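You operate a simulated robot arm through the tools that you are given. There is no shell and no other tool.

The job below is to be done with a simulated robot arm. You get a single attempt, and the scene is never put back.

TASK
Spin the orange and the yellow roller in the test cradle and scrap the bent one.
Fine: bent reads 0.5 mm or more and goes on the red seat; the other goes back to its rack seat; leave the other rollers.
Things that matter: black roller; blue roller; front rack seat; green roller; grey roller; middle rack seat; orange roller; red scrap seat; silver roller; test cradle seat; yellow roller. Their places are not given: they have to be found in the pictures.

The check looks at the end state, three seconds after you hand in, the way a careful person would. Anything else that was tipped, shoved, dropped, spilled or broken makes it a failure.

THE ROBOT
A 6-joint arm with a two-finger gripper, fixed in place. Base frame: the origin is at the foot of the arm, x ahead of it, y to its left, z up; the work surface is at about z = 0.86. Lengths are in m, angles in degrees, forces in N, time in s.
It reaches about 1.298 m from its shoulder. Its first joint turns from -149.0 to 149.0 degrees. Payload 1.57 kg.
Tool frame: the origin (TCP) lies between the finger pads and is the grasp point; the fingertips stand 0.021 m ahead of it; z points along the fingers, y is the line along which they close. The gripper opens to 0.07 m. The gripper's body begins 0.05 m behind the TCP.
Orientation is that of the tool frame in the base frame, as [roll, pitch, yaw] about the fixed x, y, z axes, in that order (R = Rz(yaw) Ry(pitch) Rx(roll)). With the fingers straight down and closing along the base's y, the tool's x points along the base's -x, its y along +y and its z along -z.

THE INTERFACE
- The arm moves only by the tool step_arm. Its arguments are lists of equal length, an entry for each row: "delta_pos": the shift along the tool's x, y, z in m, a list of three; "dr": the turn, a rotation vector about the tool's x, y, z in degrees, a list of three; "claw": the finger opening in m, from 0 to 0.07. In form: {"delta_pos": [[dx, dy, dz], ...], "dr": [[ax, ay, az], ...], "claw": [claw, ...]}. A call has 1 to 20 rows; each row shifts and turns the commanded pose from where the row before left it, along the tool's axes as they then stand. Rows are played at 5 a second. More than 0.05 m and 8.6 degrees between two rows, or a gripper value outside its range, and nothing of the call is played. A pose out of reach is approached as far as the arm can. The call stops where the force on the tool passes 40 N (or 10 N more than at its start, if that is more) or the arm is blocked; 0.2 s more then pass. Each finger halts on what it meets, pressing with about 26 N; the grip force reading is that of the motor and also rises with nothing between the fingers. The clock runs only during rows and for 0.2 s after the last one: add rows that do not move to give the fingers time. It gives the time, the measured TCP pose, the force on the tool (base axes), the opening and the grip force at its end, in the units of the frame above (readings bear some noise), with the torque about the TCP (base axes, N m) and any sound that the robot's microphone picked up.
- Cameras (640 x 400 px; columns grow to the right, rows downward): "scene" is fixed at [0.3983, -0.4991, 1.5187]; the picture's right is [-0.91, 0.41, 0.00], its down [0.35, 0.80, -0.49] and it looks along [-0.20, -0.45, -0.87] (base axes); focal length 319 px, centre (320, 200). "wrist" rides on the gripper at [0.079, 0.004, -0.081] in the tool frame; the picture's right is [-0.05, 1.00, 0.00], its down [-0.67, -0.04, -0.74] and it looks along [-0.74, -0.04, 0.67] (tool axes); focal length 256 px, centre (320, 200).
- snapshot(camera): a new picture of that camera. It takes no simulated time.
- slide_trunk(by): slides the trunk up (or, below 0, down) by that many m; the arm rides with it, the base frame stays. It gives what a move gives, with no picture.
- locate(camera, pixels): for up to 12 pixels [column, row] of the newest picture of that camera ("zoom" is the newest enlarged one), the place [x, y, z] in the base frame of the surface seen there, good to about 0.002 m. It takes no simulated time.
- enlarge(camera, box): a new picture of the part [left, top, right, bottom] of that camera's present view, enlarged. It takes no simulated time.
- close_job(): hands the job in; it is judged then, once.

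Open the gripper and draw the arm clear of the work before you hand the job in, unless the task says otherwise.

The tools are called after "Call:" as a command line: name --argument value ..., lists and objects as JSON in quotes. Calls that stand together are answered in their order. step_arm: Moves the arm, as the interface text tells. Its arguments: {"type":"object","properties":{"delta_pos":{"type":"array"},"dr":{"type":"array"},"claw":{"type":"array"}},"required":["delta_pos","dr","claw"]} The other tools are called the same way: slide_trunk (by) slides the trunk up or down; snapshot (camera) takes a picture; locate (camera, pixels) gives the place of the surface under pixels of a picture; enlarge (camera, box) takes an enlarged picture of a part of a camera's view; close_job () hands the job in.

At the start:

```text
clock: 0.0
tool_pos: [0.1133, -0.6102, 1.2349]
orientation: [179.9, 0.0, -180.0]
force: [1.0, -0.5, -0.2]
moment: [-0.03, 0.01, -0.03]
grip_width: 0.0696
grasp_force: 0.1
trunk travel left (down, up): [-0.917, 0.053]
```

scene: 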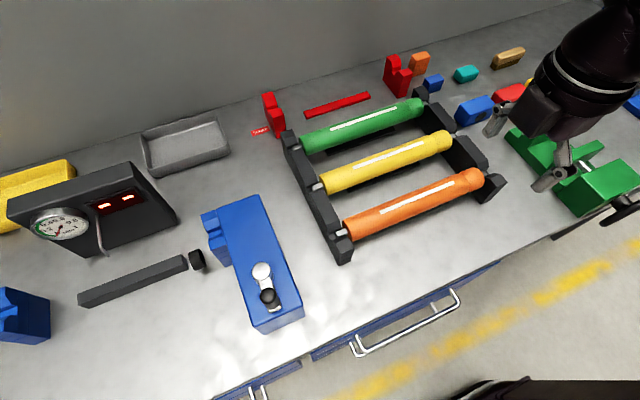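
wrist: 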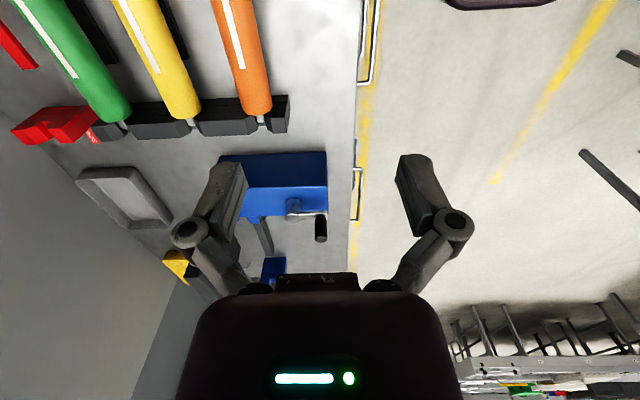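

The scene shows a rack with green, yellow and orange rollers (around 310-490, 100-240), a blue block with a crank at (265,275), a dial at (60,225), and red posts at (272,112) and (397,75). I enlarge several parts to understand the fixtures.

Call:
enlarge --camera "scene" --box '[0, 140, 320, 340]'

Call:
enlarge --camera "scene" --box '[240, 40, 520, 270]'

Call:
enlarge --camera "scene" --box '[400, 20, 640, 240]'

```text
2.00 times, centred on (160, 240) of scene
```

zoom: 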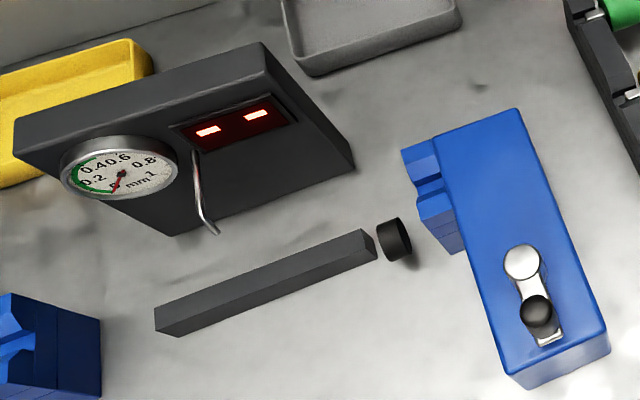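

```text
1.74 times, centred on (380, 155) of scene
```

zoom: 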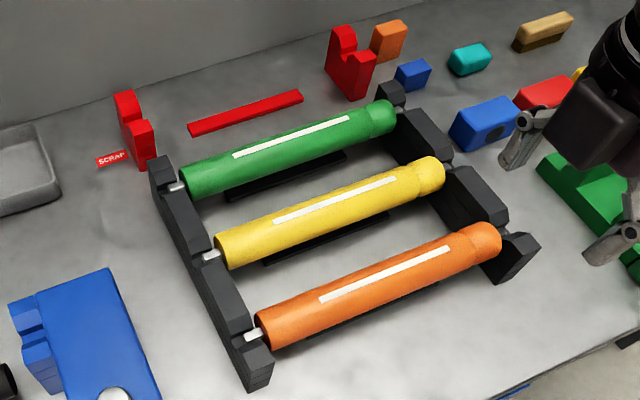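

```text
1.82 times, centred on (520, 130) of scene
```

zoom: 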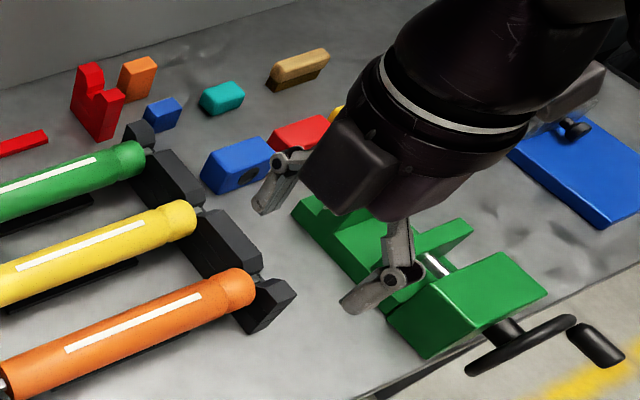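

The blue V-blocks at (215,237) and (20,315) with the dial between look like the test cradle, with the crank on the blue box. I locate key points on the cradle.

Call:
snapshot --camera "scene"

Call:
locate --camera "scene" --pixels '[[262, 270], [268, 297], [272, 308], [255, 198], [205, 215], [213, 235], [12, 310], [40, 300], [80, 300], [185, 262], [197, 258], [105, 253]]'

Call:
locate --camera "scene" --pixels '[[345, 222], [410, 205], [478, 180], [318, 187], [385, 165], [446, 142], [300, 142], [360, 125], [416, 105], [275, 115], [398, 75], [340, 105]]'

Call:
locate --camera "scene" --pixels '[[60, 225], [100, 180], [96, 213], [130, 165], [170, 215], [300, 312], [200, 255], [341, 230], [315, 187], [296, 146], [345, 250], [500, 180]]'

Call:
enlarge --camera "scene" --box '[0, 190, 120, 265]'

Call:
enlarge --camera "scene" --box '[180, 180, 320, 340]'

```text
taken
```

scene: 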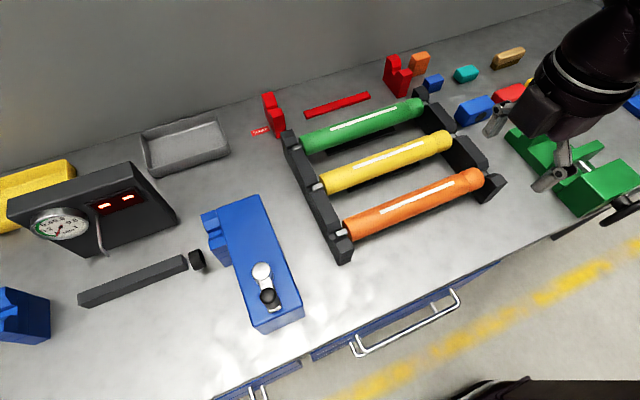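

```text
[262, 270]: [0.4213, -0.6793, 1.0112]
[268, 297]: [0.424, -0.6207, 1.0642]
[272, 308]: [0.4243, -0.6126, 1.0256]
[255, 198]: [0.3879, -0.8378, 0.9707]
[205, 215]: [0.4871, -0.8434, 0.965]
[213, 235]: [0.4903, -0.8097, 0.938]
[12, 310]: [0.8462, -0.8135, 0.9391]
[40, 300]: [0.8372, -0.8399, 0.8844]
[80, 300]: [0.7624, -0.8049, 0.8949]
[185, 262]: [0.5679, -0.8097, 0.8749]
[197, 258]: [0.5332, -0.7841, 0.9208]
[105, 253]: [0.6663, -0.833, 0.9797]
```

```text
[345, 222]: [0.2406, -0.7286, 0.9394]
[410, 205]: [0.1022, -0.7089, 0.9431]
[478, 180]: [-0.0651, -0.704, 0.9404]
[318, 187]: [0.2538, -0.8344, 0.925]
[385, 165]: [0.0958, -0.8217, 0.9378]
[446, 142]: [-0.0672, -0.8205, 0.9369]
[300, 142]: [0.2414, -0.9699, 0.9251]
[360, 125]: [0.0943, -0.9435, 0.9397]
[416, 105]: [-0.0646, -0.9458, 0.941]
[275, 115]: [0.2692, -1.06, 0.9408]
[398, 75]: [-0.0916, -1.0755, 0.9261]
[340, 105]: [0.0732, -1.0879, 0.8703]
```

```text
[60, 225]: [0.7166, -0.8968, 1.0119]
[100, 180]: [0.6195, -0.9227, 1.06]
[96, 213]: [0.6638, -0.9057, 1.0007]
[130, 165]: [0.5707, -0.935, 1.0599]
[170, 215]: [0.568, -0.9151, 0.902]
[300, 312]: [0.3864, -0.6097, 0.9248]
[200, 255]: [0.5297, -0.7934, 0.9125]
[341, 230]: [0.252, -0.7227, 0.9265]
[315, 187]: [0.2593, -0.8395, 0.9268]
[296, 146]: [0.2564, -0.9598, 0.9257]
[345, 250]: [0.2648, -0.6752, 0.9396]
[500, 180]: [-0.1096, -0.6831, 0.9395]
```

```text
5.33 times, centred on (60, 228) of scene
```

zoom: 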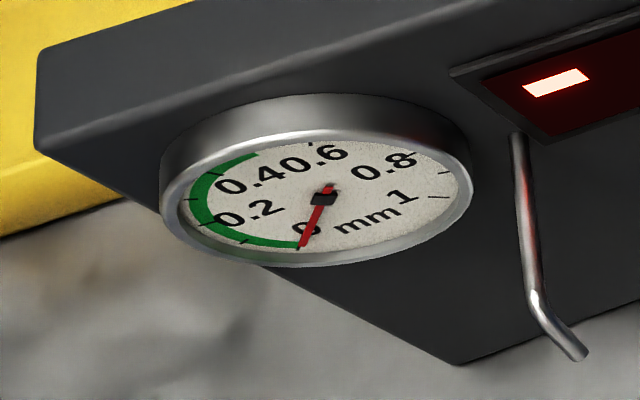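

```text
2.50 times, centred on (250, 260) of scene
```

zoom: 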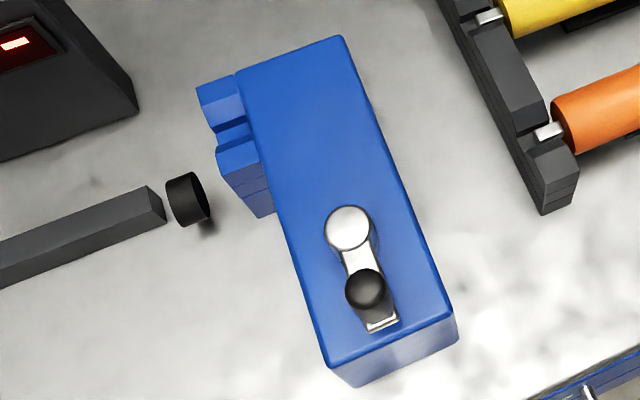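

Cradle axis seems to run along x near y≈-0.81, with V-blocks at x≈0.49 and 0.846; a follower tip at (105,253) sits at mid-span. I look closer at the rack ends, scrap seat and the cradle parts.

Call:
enlarge --camera "scene" --box '[280, 170, 380, 270]'

Call:
enlarge --camera "scene" --box '[420, 80, 520, 210]'

Call:
enlarge --camera "scene" --box '[250, 40, 440, 150]'

Call:
enlarge --camera "scene" --box '[0, 270, 80, 350]'

Call:
enlarge --camera "scene" --box '[180, 190, 260, 280]'

```text
4.00 times, centred on (330, 220) of scene
```

zoom: 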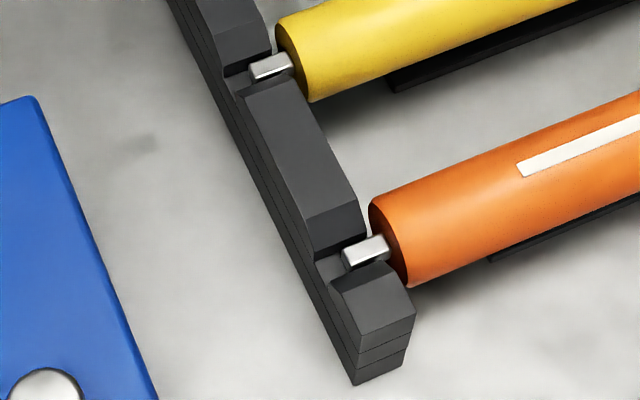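

```text
3.08 times, centred on (470, 145) of scene
```

zoom: 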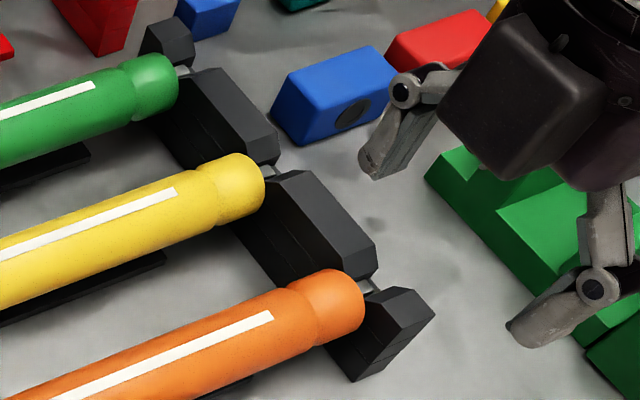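

```text
3.37 times, centred on (345, 95) of scene
```

zoom: 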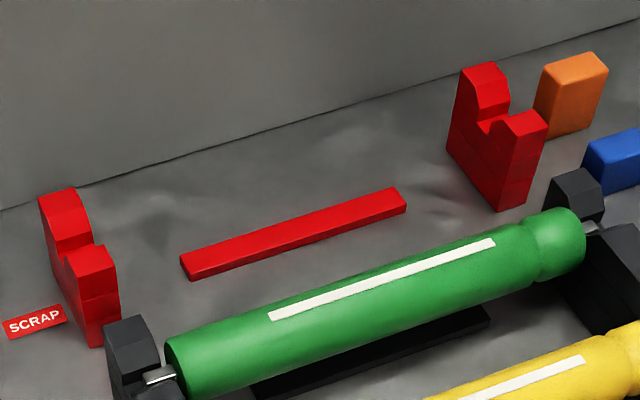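

```text
5.00 times, centred on (40, 310) of scene
```

zoom: 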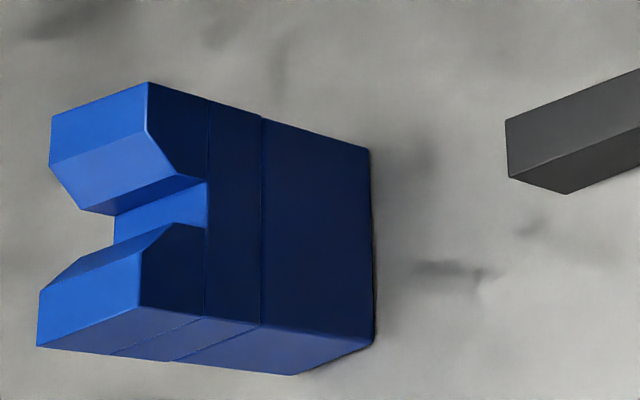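

```text
4.44 times, centred on (220, 235) of scene
```

zoom: 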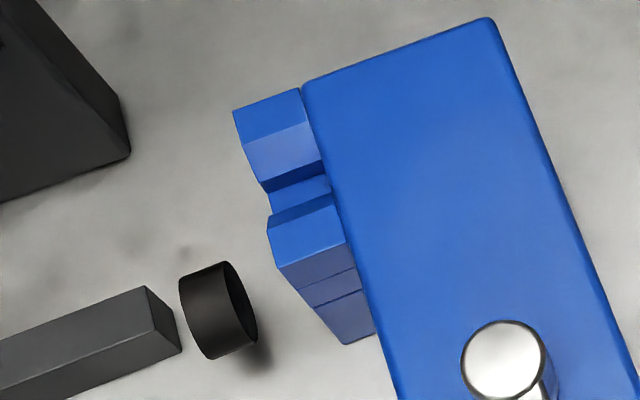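

I locate points in the near V-notch of the cradle from the newest zoom (notch bottom around (300,193)) plus the black wheel (215,305).

Call:
locate --camera "zoom" --pixels '[[300, 193], [285, 190], [318, 185], [290, 150], [260, 115], [300, 210], [300, 245], [205, 285], [215, 325], [245, 310], [150, 320], [505, 365]]'

Call:
enlarge --camera "scene" --box '[0, 270, 80, 350]'

```text
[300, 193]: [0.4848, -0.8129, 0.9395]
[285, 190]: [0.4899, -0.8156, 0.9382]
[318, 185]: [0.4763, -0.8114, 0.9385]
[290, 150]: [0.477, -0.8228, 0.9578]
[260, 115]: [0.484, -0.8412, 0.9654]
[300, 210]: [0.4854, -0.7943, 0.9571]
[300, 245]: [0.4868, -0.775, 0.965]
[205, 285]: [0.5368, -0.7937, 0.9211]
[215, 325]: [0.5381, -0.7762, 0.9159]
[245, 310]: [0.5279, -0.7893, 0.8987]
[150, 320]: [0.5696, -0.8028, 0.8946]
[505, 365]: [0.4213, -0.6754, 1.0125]
```

```text
5.00 times, centred on (40, 310) of scene
```

zoom: 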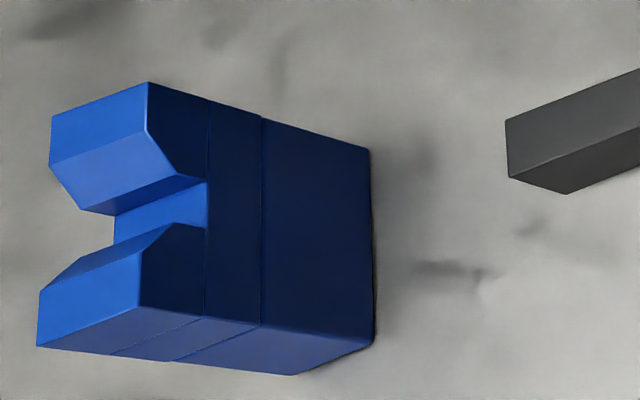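

Near V centre is about y=-0.8085 with floor z≈0.939. I do the same for the far V-block in the newest zoom.

Call:
locate --camera "zoom" --pixels '[[170, 210], [140, 215], [200, 195], [100, 110], [110, 170], [160, 165], [90, 265], [85, 300], [150, 235], [205, 205], [120, 225], [540, 180]]'

Call:
enlarge --camera "scene" --box '[310, 200, 370, 260]'

```text
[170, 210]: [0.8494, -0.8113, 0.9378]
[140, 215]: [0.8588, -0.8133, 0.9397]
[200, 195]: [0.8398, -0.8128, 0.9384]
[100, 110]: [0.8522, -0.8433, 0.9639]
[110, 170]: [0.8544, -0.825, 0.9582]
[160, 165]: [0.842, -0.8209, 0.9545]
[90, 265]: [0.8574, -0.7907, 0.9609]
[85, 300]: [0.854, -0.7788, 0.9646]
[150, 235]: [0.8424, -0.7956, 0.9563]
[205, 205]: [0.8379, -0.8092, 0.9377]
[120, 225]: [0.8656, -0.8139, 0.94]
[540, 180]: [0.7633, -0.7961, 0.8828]
```

```text
6.67 times, centred on (340, 230) of scene
```

zoom: 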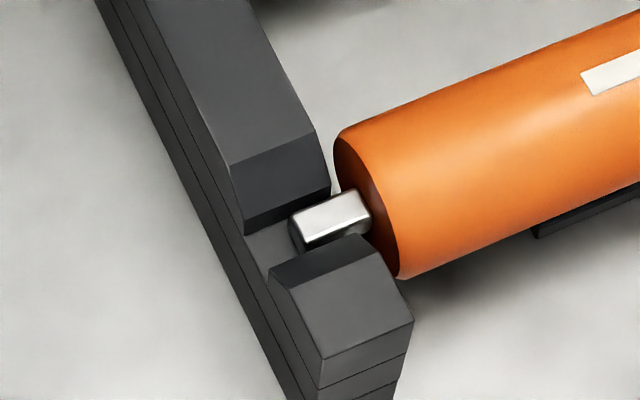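

Far V is at y≈-0.809, inner face x≈0.838. Now I locate details of the orange roller's left journal: shaft (330,215), its end (293,235), body face (375,200), rack notch.

Call:
locate --camera "zoom" --pixels '[[298, 225], [330, 213], [360, 202], [345, 140], [360, 150], [395, 265], [268, 235], [280, 210], [240, 175], [325, 165], [300, 265], [350, 300]]'

Call:
enlarge --camera "scene" --box '[450, 150, 520, 220]'

```text
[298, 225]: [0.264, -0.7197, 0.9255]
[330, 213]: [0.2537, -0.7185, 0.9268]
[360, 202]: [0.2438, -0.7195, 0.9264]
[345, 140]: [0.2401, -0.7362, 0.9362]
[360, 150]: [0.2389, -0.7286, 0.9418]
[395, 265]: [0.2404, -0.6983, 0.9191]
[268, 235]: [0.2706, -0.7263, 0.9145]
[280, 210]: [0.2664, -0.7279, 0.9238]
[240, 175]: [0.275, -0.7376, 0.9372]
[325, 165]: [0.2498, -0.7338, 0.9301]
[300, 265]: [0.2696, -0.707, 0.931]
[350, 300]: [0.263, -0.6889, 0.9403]
```

```text
5.71 times, centred on (485, 185) of scene
```

zoom: 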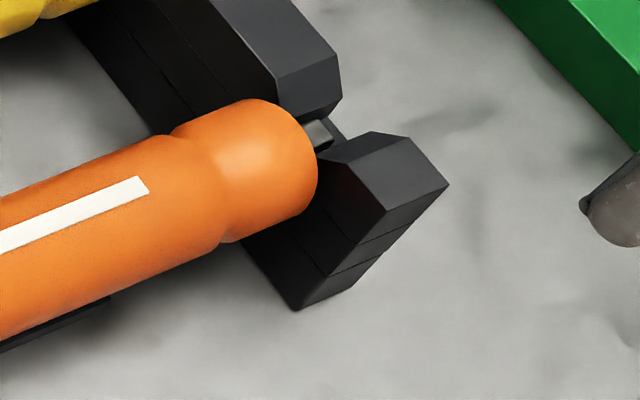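

Left journal end at x≈0.264, body face x≈0.241, shaft top z≈0.9265. Now the right end of orange in the newest zoom.

Call:
locate --camera "zoom" --pixels '[[318, 133], [328, 138], [310, 160], [285, 105], [265, 150], [225, 165], [170, 138], [222, 240], [345, 150], [400, 160], [120, 200], [300, 200]]'

Call:
enlarge --camera "scene" --box '[80, 210, 130, 265]'

```text
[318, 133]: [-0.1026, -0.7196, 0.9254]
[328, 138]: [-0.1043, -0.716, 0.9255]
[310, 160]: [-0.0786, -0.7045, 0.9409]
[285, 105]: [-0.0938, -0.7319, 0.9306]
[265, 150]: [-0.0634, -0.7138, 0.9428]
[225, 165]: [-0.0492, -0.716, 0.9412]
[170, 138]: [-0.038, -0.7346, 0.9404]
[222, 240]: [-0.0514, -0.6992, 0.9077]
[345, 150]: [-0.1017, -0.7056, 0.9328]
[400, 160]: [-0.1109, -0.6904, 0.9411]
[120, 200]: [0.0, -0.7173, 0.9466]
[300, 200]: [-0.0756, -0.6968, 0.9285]
```

```text
7.27 times, centred on (105, 238) of scene
```

zoom: 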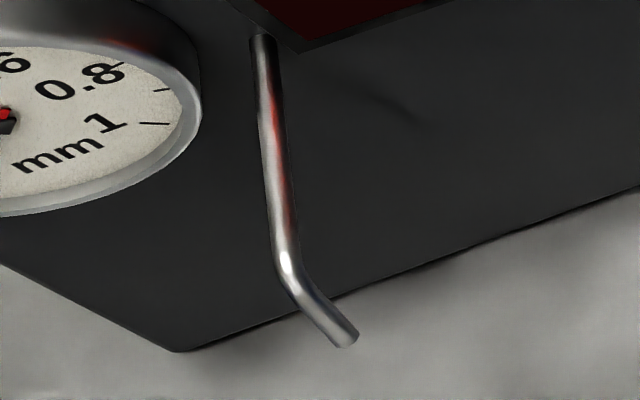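

The follower lever's tip is at (345,338) in this zoom; I locate the lever and then look at the wheel.

Call:
locate --camera "zoom" --pixels '[[345, 338], [330, 325], [290, 265], [270, 150], [262, 45], [5, 115], [110, 190], [180, 340], [400, 200]]'

Call:
enlarge --camera "scene" --box '[180, 240, 220, 280]'

```text
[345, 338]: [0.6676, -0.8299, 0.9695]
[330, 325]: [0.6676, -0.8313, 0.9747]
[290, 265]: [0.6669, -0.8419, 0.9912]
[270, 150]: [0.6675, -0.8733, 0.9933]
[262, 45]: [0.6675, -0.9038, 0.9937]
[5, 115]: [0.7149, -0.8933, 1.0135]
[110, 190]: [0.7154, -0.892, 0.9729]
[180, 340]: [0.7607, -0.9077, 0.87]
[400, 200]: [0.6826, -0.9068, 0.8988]
```

```text
10.00 times, centred on (200, 260) of scene
```

zoom: 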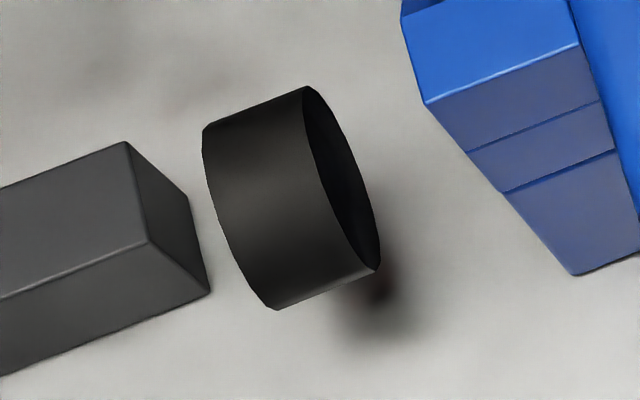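

Lever plane is x≈0.6675, so the cradle centre is there; the roller centre in the rack is x≈0.080, y≈-0.720 (orange), so I'll grip about 24 mm toward -x to keep the fingers off the lever. I move above the orange roller first.

Call:
step_arm --delta_pos '[[0.0115, -0.022, 0.02], [0.0115, -0.022, 0.03], [0.0115, -0.022, 0.03], [0.0115, -0.022, 0.03], [0.0113, -0.0218, 0.02], [0, 0, 0]]' --dr '[[0, 0, 0], [0, 0, 0], [0, 0, 0], [0, 0, 0], [0, 0, 0], [0, 0, 0]]' --claw '[0.07, 0.07, 0.07, 0.07, 0.07, 0.07]'

Call:
snapshot --camera "scene"

Call:
snapshot --camera "wrist"

```text
clock: 1.4
tool_pos: [0.0542, -0.7207, 1.2353]
orientation: [180.0, 0.0, 180.0]
force: [-0.1, -1.2, 0.6]
moment: [0.02, 0.0, 0.01]
grip_width: 0.0699
grasp_force: 0.1
out of reach, approached as far as the arm can: row 1, 2, 3, 4, 5
trunk travel left (down, up): [-0.917, 0.053]
```

```text
taken
```

scene: 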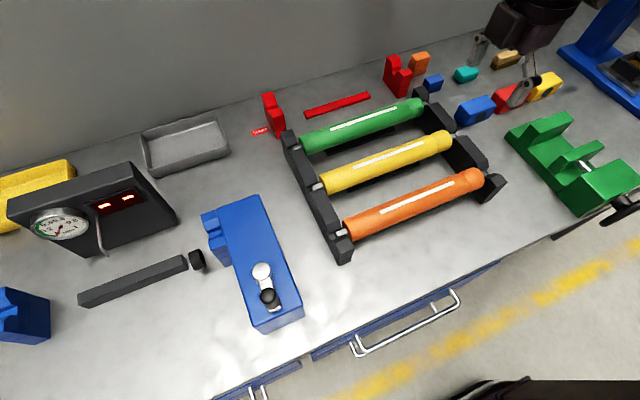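

```text
taken
```

wrist: 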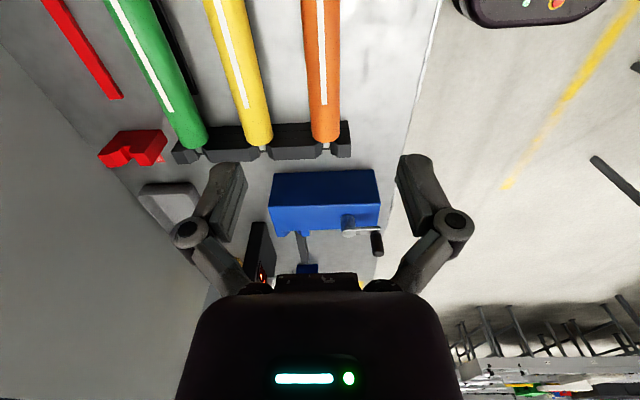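

The arm did not get lower (it is at its downward limit, z stays 1.235), so the trunk must come down. I lower it 0.1 m first to see how the pose behaves.

Call:
slide_trunk --by -0.1

Call:
step_arm --delta_pos '[[0, 0, 0]]' --dr '[[0, 0, 0]]' --claw '[0.07]'

```text
clock: 2.7
tool_pos: [0.0538, -0.7202, 1.1353]
orientation: [180.0, 0.0, -180.0]
force: [-0.4, -0.4, 0.1]
moment: [-0.01, -0.01, 0.01]
grip_width: 0.07
grasp_force: 0.0
trunk travel left (down, up): [-0.817, 0.153]
```

```text
clock: 3.1
tool_pos: [0.0553, -0.7209, 1.1354]
orientation: [-180.0, 0.0, -180.0]
force: [-0.5, 0.0, -0.6]
moment: [0.0, -0.01, -0.02]
grip_width: 0.0704
grasp_force: 0.0
trunk travel left (down, up): [-0.817, 0.153]
```

The pose rides with the trunk. I raise the arm 0.2 m and then lower the trunk more to gain downward reach.

Call:
step_arm --delta_pos '[[0, 0, -0.04], [0, 0, -0.04], [0, 0, -0.04], [0, 0, -0.04], [0, 0, -0.04]]' --dr '[[0, 0, 0], [0, 0, 0], [0, 0, 0], [0, 0, 0], [0, 0, 0]]' --claw '[0.07, 0.07, 0.07, 0.07, 0.07]'

Call:
slide_trunk --by -0.25

Call:
snapshot --camera "scene"

```text
clock: 4.3
tool_pos: [0.0544, -0.7207, 1.1348]
orientation: [-179.9, 0.0, -180.0]
force: [0.3, 0.1, 0.8]
moment: [0.01, 0.0, 0.03]
grip_width: 0.0698
grasp_force: 0.1
out of reach, approached as far as the arm can: row 1, 2, 3, 4, 5
trunk travel left (down, up): [-0.817, 0.153]
```

```text
clock: 6.6
tool_pos: [0.0537, -0.7205, 0.8947]
orientation: [-180.0, 0.0, -180.0]
force: [-1.3, 3.9, 18.9]
moment: [-0.21, -0.36, 0.09]
grip_width: 0.07
grasp_force: 0.1
trunk travel left (down, up): [-0.575, 0.395]
stopped: the force on the tool passed its limit at 90 N (the readings are from after the stop); the commanded pose is now the measured one
```

```text
taken
```

scene: 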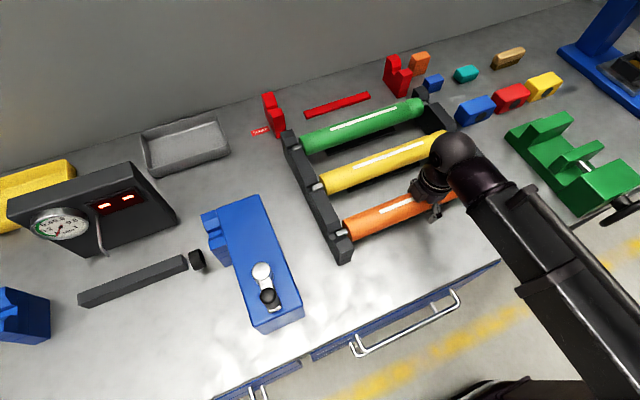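

The arm itself can't change height (only the trunk does), and I came down until the palm touched the orange roller at TCP z≈0.895. I raise the trunk 0.026 m straight away to relieve it and check the roller.

Call:
slide_trunk --by 0.026

Call:
enlarge --camera "scene" --box '[300, 100, 520, 260]'

Call:
snapshot --camera "wrist"

```text
clock: 7.3
tool_pos: [0.0552, -0.7218, 0.9201]
orientation: [-179.9, -0.1, 180.0]
force: [-0.6, 0.1, -0.7]
moment: [0.01, 0.0, -0.04]
grip_width: 0.0697
grasp_force: 0.0
trunk travel left (down, up): [-0.601, 0.369]
```

```text
2.50 times, centred on (410, 180) of scene
```

zoom: 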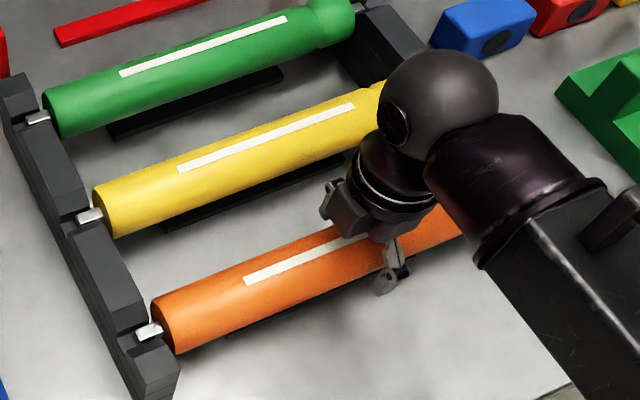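

```text
taken
```

wrist: 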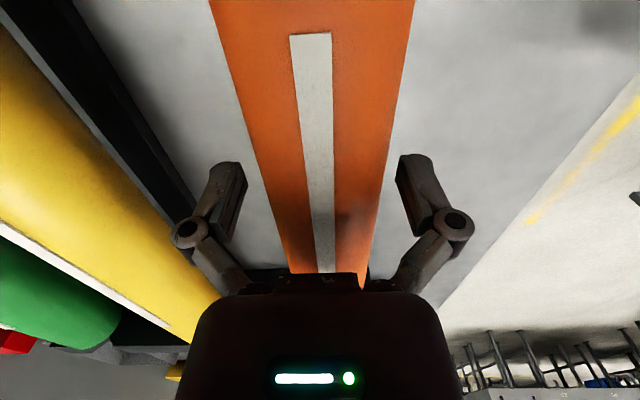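

Roller is still seated and force is back to zero. I check how high the forearm sits above the bench before grasping.

Call:
snapshot --camera "scene"

Call:
locate --camera "scene" --pixels '[[452, 155], [490, 190], [510, 230], [560, 300], [600, 370], [620, 330], [540, 200], [350, 232], [475, 190], [272, 112], [395, 70]]'

```text
taken
```

scene: 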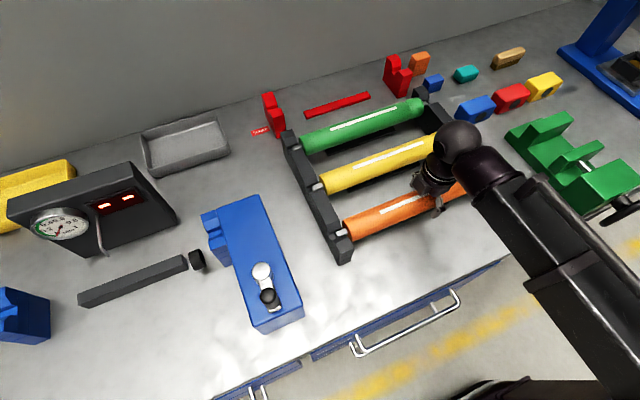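

```text
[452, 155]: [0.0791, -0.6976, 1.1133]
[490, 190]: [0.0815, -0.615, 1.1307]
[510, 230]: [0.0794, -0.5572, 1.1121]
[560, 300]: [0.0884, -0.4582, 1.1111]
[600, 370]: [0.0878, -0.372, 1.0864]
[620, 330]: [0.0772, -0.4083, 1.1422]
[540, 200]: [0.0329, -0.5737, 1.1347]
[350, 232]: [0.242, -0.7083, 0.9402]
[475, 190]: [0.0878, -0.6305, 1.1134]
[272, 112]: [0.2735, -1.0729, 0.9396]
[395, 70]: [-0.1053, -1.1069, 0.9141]
```

Forearm underside is around z≈1.06 with TCP at 0.92, high enough over the rack. TCP is on the orange roller's axis height, so I close the fingers on it.

Call:
step_arm --delta_pos '[[0, 0, 0], [0, 0, 0], [0, 0, 0], [0, 0, 0]]' --dr '[[0, 0, 0], [0, 0, 0], [0, 0, 0], [0, 0, 0]]' --claw '[0.06, 0.045, 0.03, 0.03]'

Call:
slide_trunk --by 0.012

Call:
snapshot --camera "scene"

```text
clock: 8.3
tool_pos: [0.0546, -0.7217, 0.9206]
orientation: [-179.9, 0.1, -180.0]
force: [0.8, 1.0, 3.8]
moment: [0.06, -0.04, 0.38]
grip_width: 0.0487
grasp_force: 26.0
trunk travel left (down, up): [-0.601, 0.369]
```

```text
clock: 8.9
tool_pos: [0.0539, -0.7226, 0.9315]
orientation: [-179.9, 0.0, -180.0]
force: [0.3, -0.4, -5.6]
moment: [0.01, 0.15, -0.02]
grip_width: 0.0485
grasp_force: 26.0
trunk travel left (down, up): [-0.613, 0.357]
```

```text
taken
```

scene: 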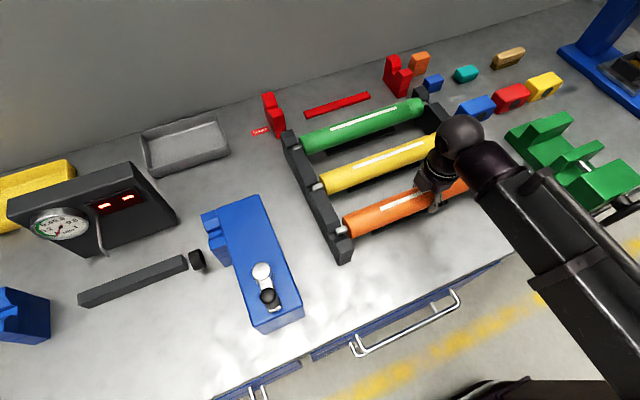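

It lifts with ~5.7 N weight and 0.15 Nm, i.e. the centre of mass is 26 mm toward +x as expected. I check it hangs level in the grip.

Call:
locate --camera "scene" --pixels '[[342, 230], [350, 218], [370, 212], [400, 203], [413, 199], [464, 186]]'

Call:
enlarge --camera "scene" --box '[320, 150, 500, 260]'

```text
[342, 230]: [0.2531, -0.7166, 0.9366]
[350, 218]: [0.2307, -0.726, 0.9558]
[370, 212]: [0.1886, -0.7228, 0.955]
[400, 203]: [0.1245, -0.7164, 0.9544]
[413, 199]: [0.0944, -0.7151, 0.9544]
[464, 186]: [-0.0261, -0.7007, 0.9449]
```

```text
3.56 times, centred on (410, 205) of scene
```

zoom: 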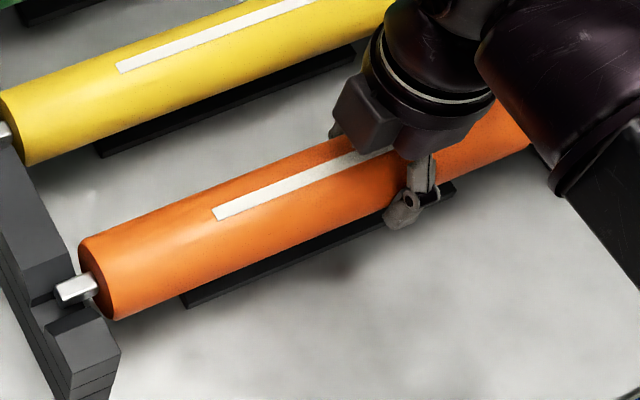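

The roller hangs level. I raise the trunk 0.19 m so it clears the box, hub and knob (z up to 1.064), then carry it toward the cradle in two parts.

Call:
slide_trunk --by 0.195

Call:
step_arm --delta_pos '[[-0.015, 0, 0], [-0.025, -0.003, 0], [-0.03, -0.004, 0], [-0.03, -0.005, 0], [-0.03, -0.005, 0], [-0.03, -0.005, 0], [-0.03, -0.005, 0], [-0.03, -0.005, 0], [-0.03, -0.005, 0], [-0.025, -0.003, 0], [-0.015, 0, 0], [0, 0, 0]]' --dr '[[0, 0, 0], [0, 0, 0], [0, 0, 0], [0, 0, 0], [0, 0, 0], [0, 0, 0], [0, 0, 0], [0, 0, 0], [0, 0, 0], [0, 0, 0], [0, 0, 0], [0, 0, 0]]' --claw '[0.03, 0.03, 0.03, 0.03, 0.03, 0.03, 0.03, 0.03, 0.03, 0.03, 0.03, 0.03]'

Call:
snapshot --camera "scene"

```text
clock: 11.1
tool_pos: [0.055, -0.7218, 1.1267]
orientation: [180.0, 0.0, 180.0]
force: [0.3, -0.1, -5.7]
moment: [0.0, 0.16, -0.03]
grip_width: 0.0485
grasp_force: 26.4
trunk travel left (down, up): [-0.808, 0.162]
```

```text
clock: 13.7
tool_pos: [0.3452, -0.762, 1.126]
orientation: [180.0, 0.0, 179.9]
force: [0.1, 0.7, -5.4]
moment: [-0.03, 0.13, -0.04]
grip_width: 0.0485
grasp_force: 25.9
trunk travel left (down, up): [-0.808, 0.162]
```

```text
taken
```

scene: 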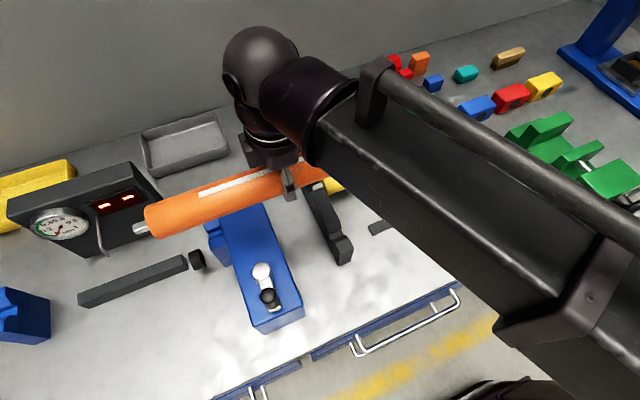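

Carry is steady (force -5.5 N, width unchanged). I continue to x≈0.642 with y held about 10 mm in front of the cradle axis.

Call:
step_arm --delta_pos '[[-0.017, 0, 0], [-0.026, -0.003, 0], [-0.03, -0.004, 0], [-0.03, -0.005, 0], [-0.03, -0.005, 0], [-0.03, -0.005, 0], [-0.03, -0.005, 0], [-0.03, -0.004, 0], [-0.03, -0.003, 0], [-0.026, -0.0025, 0], [-0.018, 0, 0], [0, 0, 0]]' --dr '[[0, 0, 0], [0, 0, 0], [0, 0, 0], [0, 0, 0], [0, 0, 0], [0, 0, 0], [0, 0, 0], [0, 0, 0], [0, 0, 0], [0, 0, 0], [0, 0, 0], [0, 0, 0]]' --claw '[0.03, 0.03, 0.03, 0.03, 0.03, 0.03, 0.03, 0.03, 0.03, 0.03, 0.03, 0.03]'

Call:
snapshot --camera "scene"

Call:
snapshot --camera "wrist"

```text
clock: 16.3
tool_pos: [0.6437, -0.7982, 1.1262]
orientation: [-179.8, 0.0, -180.0]
force: [-0.6, -1.0, -5.4]
moment: [0.0, 0.14, 0.0]
grip_width: 0.0486
grasp_force: 25.8
trunk travel left (down, up): [-0.808, 0.162]
```

```text
taken
```

scene: 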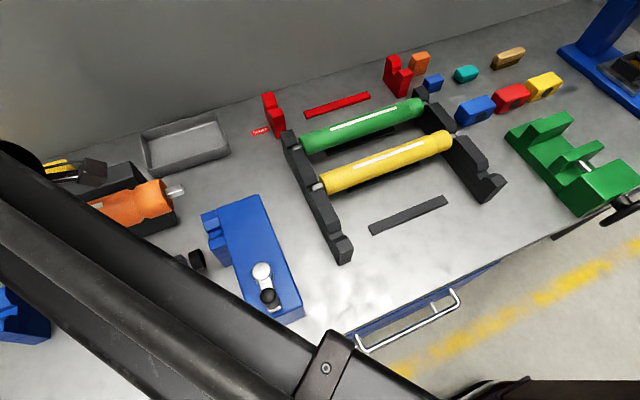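

```text
taken
```

wrist: 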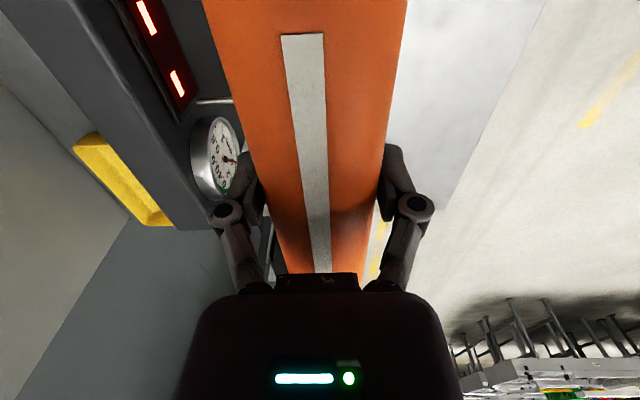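

Roller is over the cradle. The forearm now crosses near the crank in the image, so I locate forearm points to check clearance to the knob (0.424,-0.62, z 1.064) on the way down.

Call:
locate --camera "scene" --pixels '[[60, 230], [120, 270], [200, 290], [250, 330], [300, 350], [330, 370], [240, 350], [150, 340], [170, 280], [175, 190], [150, 190], [110, 207]]'

Call:
enlarge --camera "scene" --box '[0, 120, 400, 400]'

```text
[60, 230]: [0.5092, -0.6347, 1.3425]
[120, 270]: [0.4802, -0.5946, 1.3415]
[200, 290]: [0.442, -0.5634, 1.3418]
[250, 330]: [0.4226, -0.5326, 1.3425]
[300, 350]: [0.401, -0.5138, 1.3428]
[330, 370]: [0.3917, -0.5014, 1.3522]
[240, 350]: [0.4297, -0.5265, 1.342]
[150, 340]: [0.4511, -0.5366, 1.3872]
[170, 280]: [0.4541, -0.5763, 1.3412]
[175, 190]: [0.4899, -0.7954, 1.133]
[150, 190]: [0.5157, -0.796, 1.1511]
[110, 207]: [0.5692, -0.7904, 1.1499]
```

```text
1.43 times, centred on (200, 260) of scene
```

zoom: 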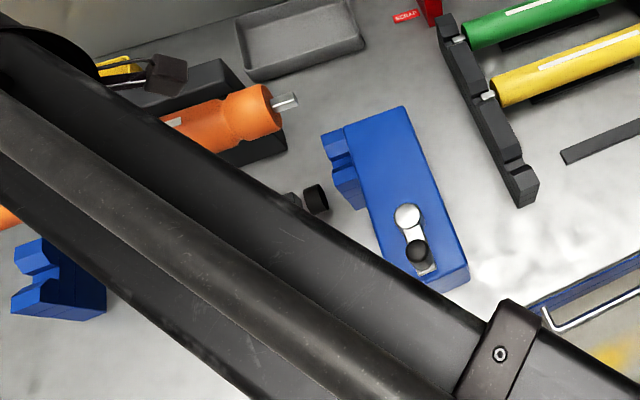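

Forearm top is TCP+0.216 and runs about 45 mm beside the knob. I need its edges and underside, so I sample a cross-section of the forearm.

Call:
locate --camera "scene" --pixels '[[230, 292], [240, 300], [245, 290], [262, 315], [235, 320], [225, 340], [215, 360], [205, 380], [190, 395], [150, 380], [170, 395], [285, 312]]'

Call:
locate --camera "scene" --pixels '[[268, 288], [268, 292], [268, 303], [262, 296], [274, 296], [268, 296], [277, 305], [252, 268], [262, 262]]'

```text
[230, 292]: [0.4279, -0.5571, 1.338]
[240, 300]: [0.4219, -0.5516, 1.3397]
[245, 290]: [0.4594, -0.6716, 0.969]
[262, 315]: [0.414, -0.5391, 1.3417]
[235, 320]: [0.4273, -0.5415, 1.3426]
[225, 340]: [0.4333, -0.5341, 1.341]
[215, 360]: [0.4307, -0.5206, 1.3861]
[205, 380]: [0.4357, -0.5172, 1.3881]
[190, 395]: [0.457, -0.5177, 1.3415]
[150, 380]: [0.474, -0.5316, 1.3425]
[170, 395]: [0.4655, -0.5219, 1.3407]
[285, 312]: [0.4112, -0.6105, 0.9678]
```

```text
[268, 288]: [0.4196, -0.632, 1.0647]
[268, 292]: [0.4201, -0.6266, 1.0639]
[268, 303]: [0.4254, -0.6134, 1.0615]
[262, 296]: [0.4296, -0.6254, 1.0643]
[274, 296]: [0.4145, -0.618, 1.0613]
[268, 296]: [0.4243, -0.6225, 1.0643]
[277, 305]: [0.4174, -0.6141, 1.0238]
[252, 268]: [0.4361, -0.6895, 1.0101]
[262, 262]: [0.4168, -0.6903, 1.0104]
```

The forearm passes about 30 mm beside the knob laterally, so lowering is safe. I lower to TCP z≈0.990, staying 10 mm in front of the cradle axis, and look.

Call:
slide_trunk --by -0.136

Call:
snapshot --camera "scene"

Call:
snapshot --camera "wrist"

```text
clock: 17.9
tool_pos: [0.6425, -0.7991, 0.9907]
orientation: [-179.9, 0.0, 180.0]
force: [-0.3, 0.1, -4.6]
moment: [0.01, 0.14, -0.01]
grip_width: 0.0487
grasp_force: 26.2
trunk travel left (down, up): [-0.672, 0.298]
```

```text
taken
```

scene: 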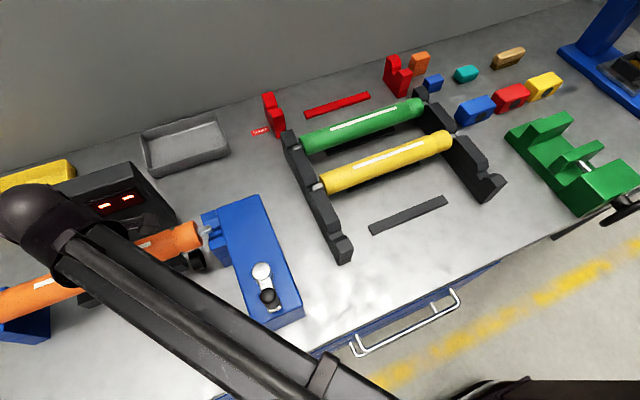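

```text
taken
```

wrist: 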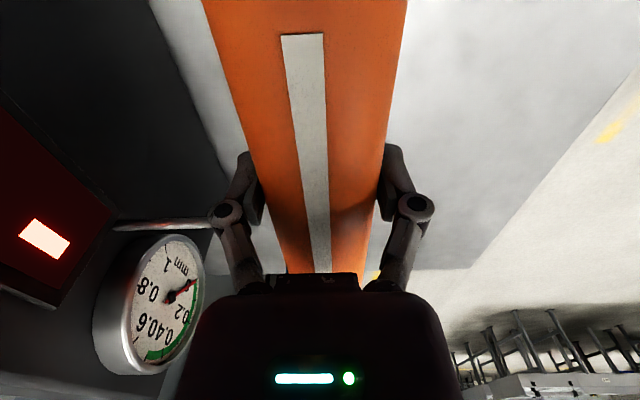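

I enlarge near the lever and left finger, and the near journal above the V.

Call:
enlarge --camera "wrist" --box '[80, 130, 320, 280]'

Call:
enlarge --camera "scene" --box '[150, 190, 270, 290]'

Call:
locate --camera "zoom" --pixels '[[330, 160], [300, 175], [275, 165], [240, 165], [220, 200], [180, 190], [300, 205]]'

```text
2.67 times, centred on (200, 205) of wrist
```

zoom: 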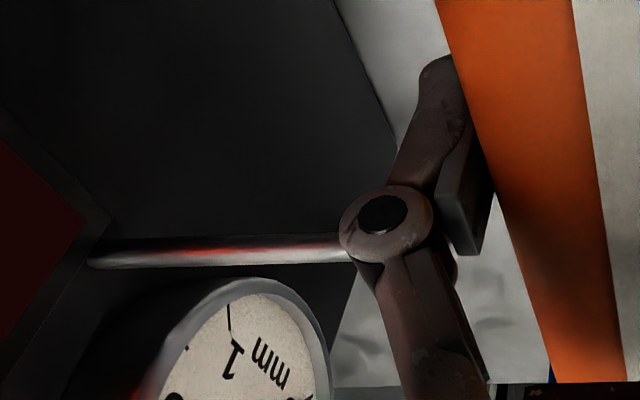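

```text
4.00 times, centred on (210, 240) of scene
```

zoom: 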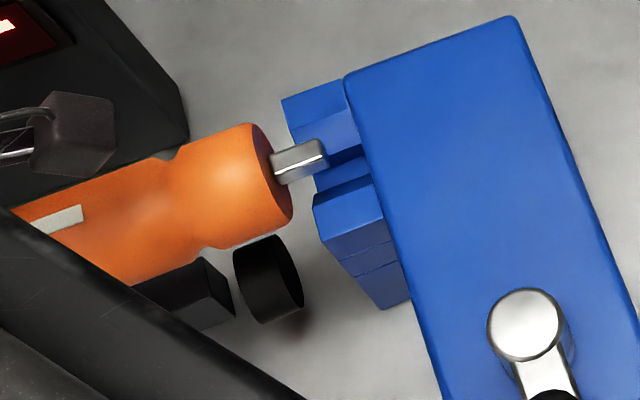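

```text
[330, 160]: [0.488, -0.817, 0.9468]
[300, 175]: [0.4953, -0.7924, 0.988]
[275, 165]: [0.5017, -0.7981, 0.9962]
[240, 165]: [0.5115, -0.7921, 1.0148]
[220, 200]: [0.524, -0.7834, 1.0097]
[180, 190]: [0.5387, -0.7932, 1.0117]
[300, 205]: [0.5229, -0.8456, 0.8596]
```

Near journal: body face x≈0.506, shaft end ≈0.484, heading for the V at 0.475–0.490; I shift 2 mm toward -x, then lower to z≈0.961 still ~9 mm in front of the axis so the lever tip is cleared.

Call:
step_arm --delta_pos '[[0.001, 0, 0], [0.001, 0, 0], [0, 0, 0]]' --dr '[[0, 0, 0], [0, 0, 0], [0, 0, 0]]' --claw '[0.03, 0.03, 0.03]'

Call:
slide_trunk --by -0.029

Call:
enlarge --camera "wrist" --box '[80, 130, 320, 280]'

Call:
enlarge --camera "scene" --box '[150, 190, 270, 290]'

```text
clock: 18.7
tool_pos: [0.6412, -0.799, 0.9909]
orientation: [-179.9, 0.0, 179.9]
force: [0.7, -0.7, -5.5]
moment: [-0.03, 0.15, 0.03]
grip_width: 0.0486
grasp_force: 25.8
trunk travel left (down, up): [-0.672, 0.298]
```

```text
clock: 19.4
tool_pos: [0.6407, -0.8025, 0.9614]
orientation: [-179.9, -0.1, 179.9]
force: [1.1, -18.2, 6.0]
moment: [0.06, -0.25, -0.12]
grip_width: 0.0482
grasp_force: 25.8
trunk travel left (down, up): [-0.643, 0.327]
```

```text
2.67 times, centred on (200, 205) of wrist
```

zoom: 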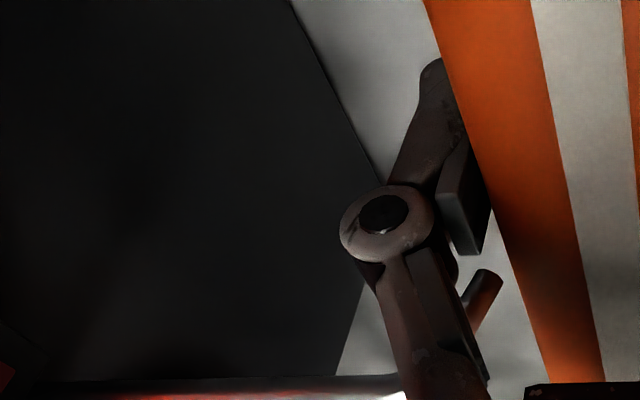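

```text
4.00 times, centred on (210, 240) of scene
```

zoom: 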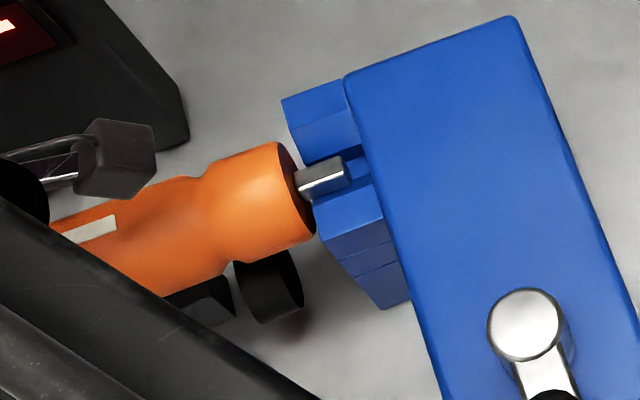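

The journal touched the front chamfer (Fy -18 N) at z 0.961; the lever tip at (490,280) in the zoom is free of the roller. I move 5 mm toward -y to relieve it.

Call:
step_arm --delta_pos '[[0, -0.0025, 0], [0, -0.0025, 0], [0, 0, 0]]' --dr '[[0, 0, 0], [0, 0, 0], [0, 0, 0]]' --claw '[0.03, 0.03, 0.03]'

Call:
enlarge --camera "wrist" --box '[140, 180, 300, 280]'

```text
clock: 20.2
tool_pos: [0.6406, -0.8026, 0.9604]
orientation: [-180.0, 0.0, 180.0]
force: [-0.2, -0.3, -5.0]
moment: [0.01, 0.12, 0.0]
grip_width: 0.0482
grasp_force: 26.1
trunk travel left (down, up): [-0.643, 0.327]
```

```text
4.00 times, centred on (220, 230) of wrist
```

zoom: 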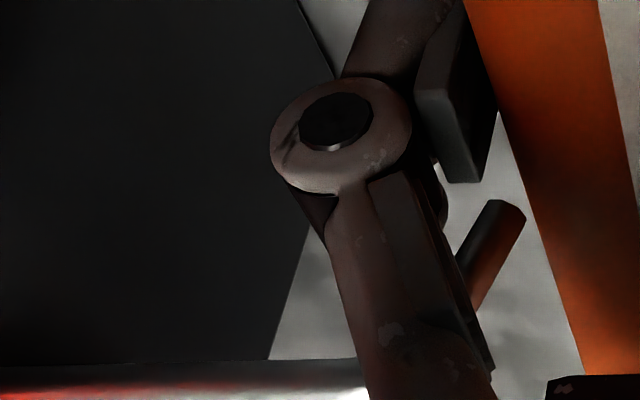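

Free again (weight only). I staircase down: lower 4 mm, shift 3 mm, checking forces.

Call:
slide_trunk --by -0.004

Call:
step_arm --delta_pos '[[0, -0.003, 0], [0, 0, 0]]' --dr '[[0, 0, 0], [0, 0, 0]]' --claw '[0.03, 0.03]'

Call:
enlarge --camera "wrist" --box '[140, 180, 300, 280]'

```text
clock: 20.8
tool_pos: [0.6395, -0.8039, 0.9575]
orientation: [-179.8, 0.0, 180.0]
force: [2.6, -7.6, 6.1]
moment: [0.04, 0.16, 0.08]
grip_width: 0.0481
grasp_force: 26.3
trunk travel left (down, up): [-0.639, 0.331]
```

```text
clock: 21.4
tool_pos: [0.6414, -0.8062, 0.9564]
orientation: [-179.9, -0.1, -180.0]
force: [0.1, 1.3, -6.4]
moment: [0.03, 0.14, 0.0]
grip_width: 0.0482
grasp_force: 26.4
trunk travel left (down, up): [-0.639, 0.331]
```

```text
4.00 times, centred on (220, 230) of wrist
```

zoom: 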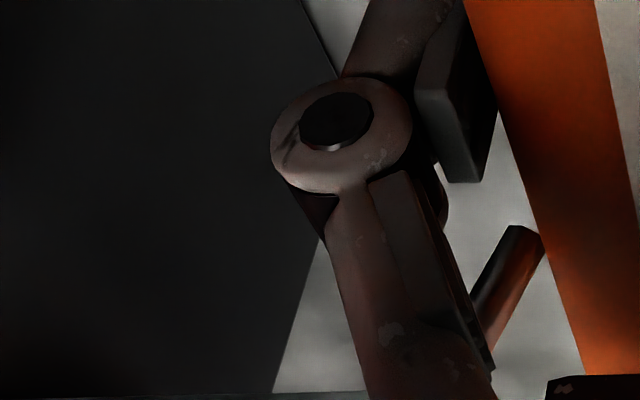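

Still free of the lever. Lower another 4 mm, then 1.5 mm toward -y.

Call:
slide_trunk --by -0.004

Call:
step_arm --delta_pos '[[0, -0.0015, 0], [0, 0, 0]]' --dr '[[0, 0, 0], [0, 0, 0]]' --claw '[0.03, 0.03]'

Call:
enlarge --camera "wrist" --box '[140, 180, 300, 280]'

```text
clock: 21.9
tool_pos: [0.6402, -0.8071, 0.9546]
orientation: [-179.8, 0.0, -180.0]
force: [2.8, -10.7, 9.4]
moment: [0.08, 0.16, 0.11]
grip_width: 0.0482
grasp_force: 26.0
trunk travel left (down, up): [-0.635, 0.335]
```

```text
clock: 22.5
tool_pos: [0.6407, -0.8065, 0.9538]
orientation: [-179.9, 0.1, -180.0]
force: [3.0, -7.4, 8.0]
moment: [0.12, -0.47, -0.17]
grip_width: 0.0483
grasp_force: 25.7
trunk travel left (down, up): [-0.635, 0.335]
```

```text
4.00 times, centred on (220, 230) of wrist
```

zoom: 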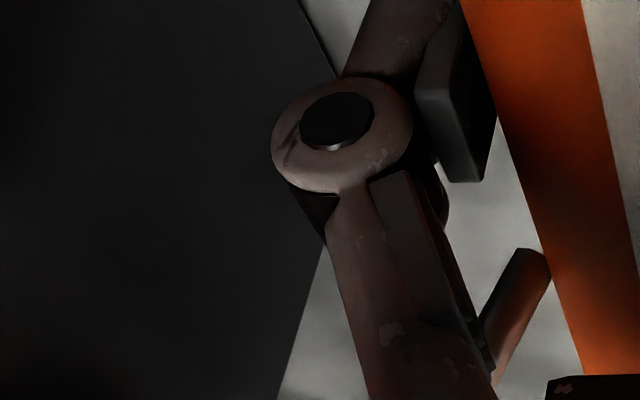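

Front chamfer still pushes (-7 N in y); I move another 1.5 mm toward -y.

Call:
step_arm --delta_pos '[[0, -0.0015, 0], [0, 0, 0]]' --dr '[[0, 0, 0], [0, 0, 0]]' --claw '[0.03, 0.03]'

Call:
slide_trunk --by -0.002

Call:
enlarge --camera "scene" --box '[150, 190, 270, 290]'

```text
clock: 23.1
tool_pos: [0.6407, -0.8081, 0.953]
orientation: [180.0, -0.1, 180.0]
force: [-0.5, 0.5, -5.0]
moment: [0.02, 0.18, 0.04]
grip_width: 0.0483
grasp_force: 26.0
trunk travel left (down, up): [-0.635, 0.335]
```

```text
clock: 23.6
tool_pos: [0.6405, -0.8092, 0.9509]
orientation: [-179.9, 0.0, 180.0]
force: [-0.4, -0.1, -5.3]
moment: [0.03, 0.11, -0.01]
grip_width: 0.0484
grasp_force: 26.2
trunk travel left (down, up): [-0.633, 0.337]
```

```text
4.00 times, centred on (210, 240) of scene
```

zoom: 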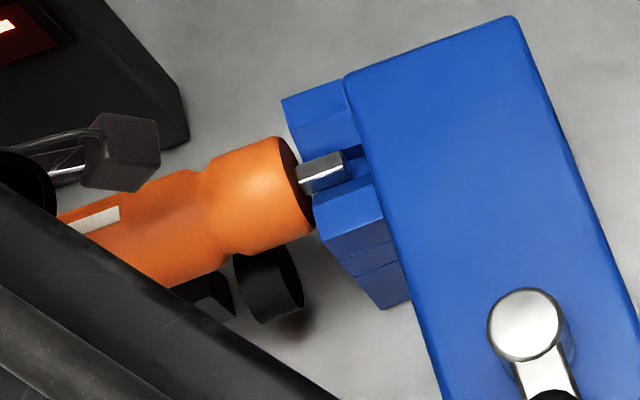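

Free now at z 0.951, y -0.809. I lower in small steps until the weight is taken up by the cradle.

Call:
slide_trunk --by -0.003

Call:
slide_trunk --by -0.002

```text
clock: 24.1
tool_pos: [0.6416, -0.809, 0.9494]
orientation: [-179.9, 0.0, -180.0]
force: [0.5, -0.4, -4.0]
moment: [0.0, 0.14, 0.01]
grip_width: 0.0481
grasp_force: 26.1
trunk travel left (down, up): [-0.63, 0.34]
```

```text
clock: 24.7
tool_pos: [0.6417, -0.809, 0.9467]
orientation: [-179.9, 0.0, 179.9]
force: [-0.5, -0.6, -5.3]
moment: [0.02, 0.14, 0.0]
grip_width: 0.048
grasp_force: 25.9
trunk travel left (down, up): [-0.628, 0.342]
```

Call:
slide_trunk --by -0.002

Call:
enlarge --camera "scene" --box '[150, 190, 270, 290]'

```text
clock: 25.2
tool_pos: [0.6404, -0.8094, 0.9447]
orientation: [-179.9, 0.1, -180.0]
force: [0.5, -0.6, -5.0]
moment: [0.0, 0.14, 0.03]
grip_width: 0.0483
grasp_force: 25.9
trunk travel left (down, up): [-0.626, 0.344]
```

```text
4.00 times, centred on (210, 240) of scene
```

zoom: 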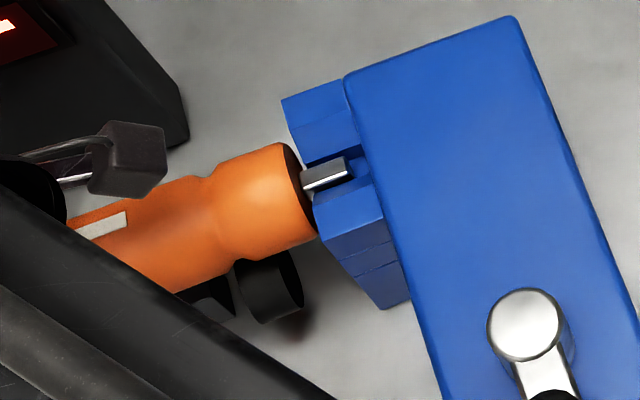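

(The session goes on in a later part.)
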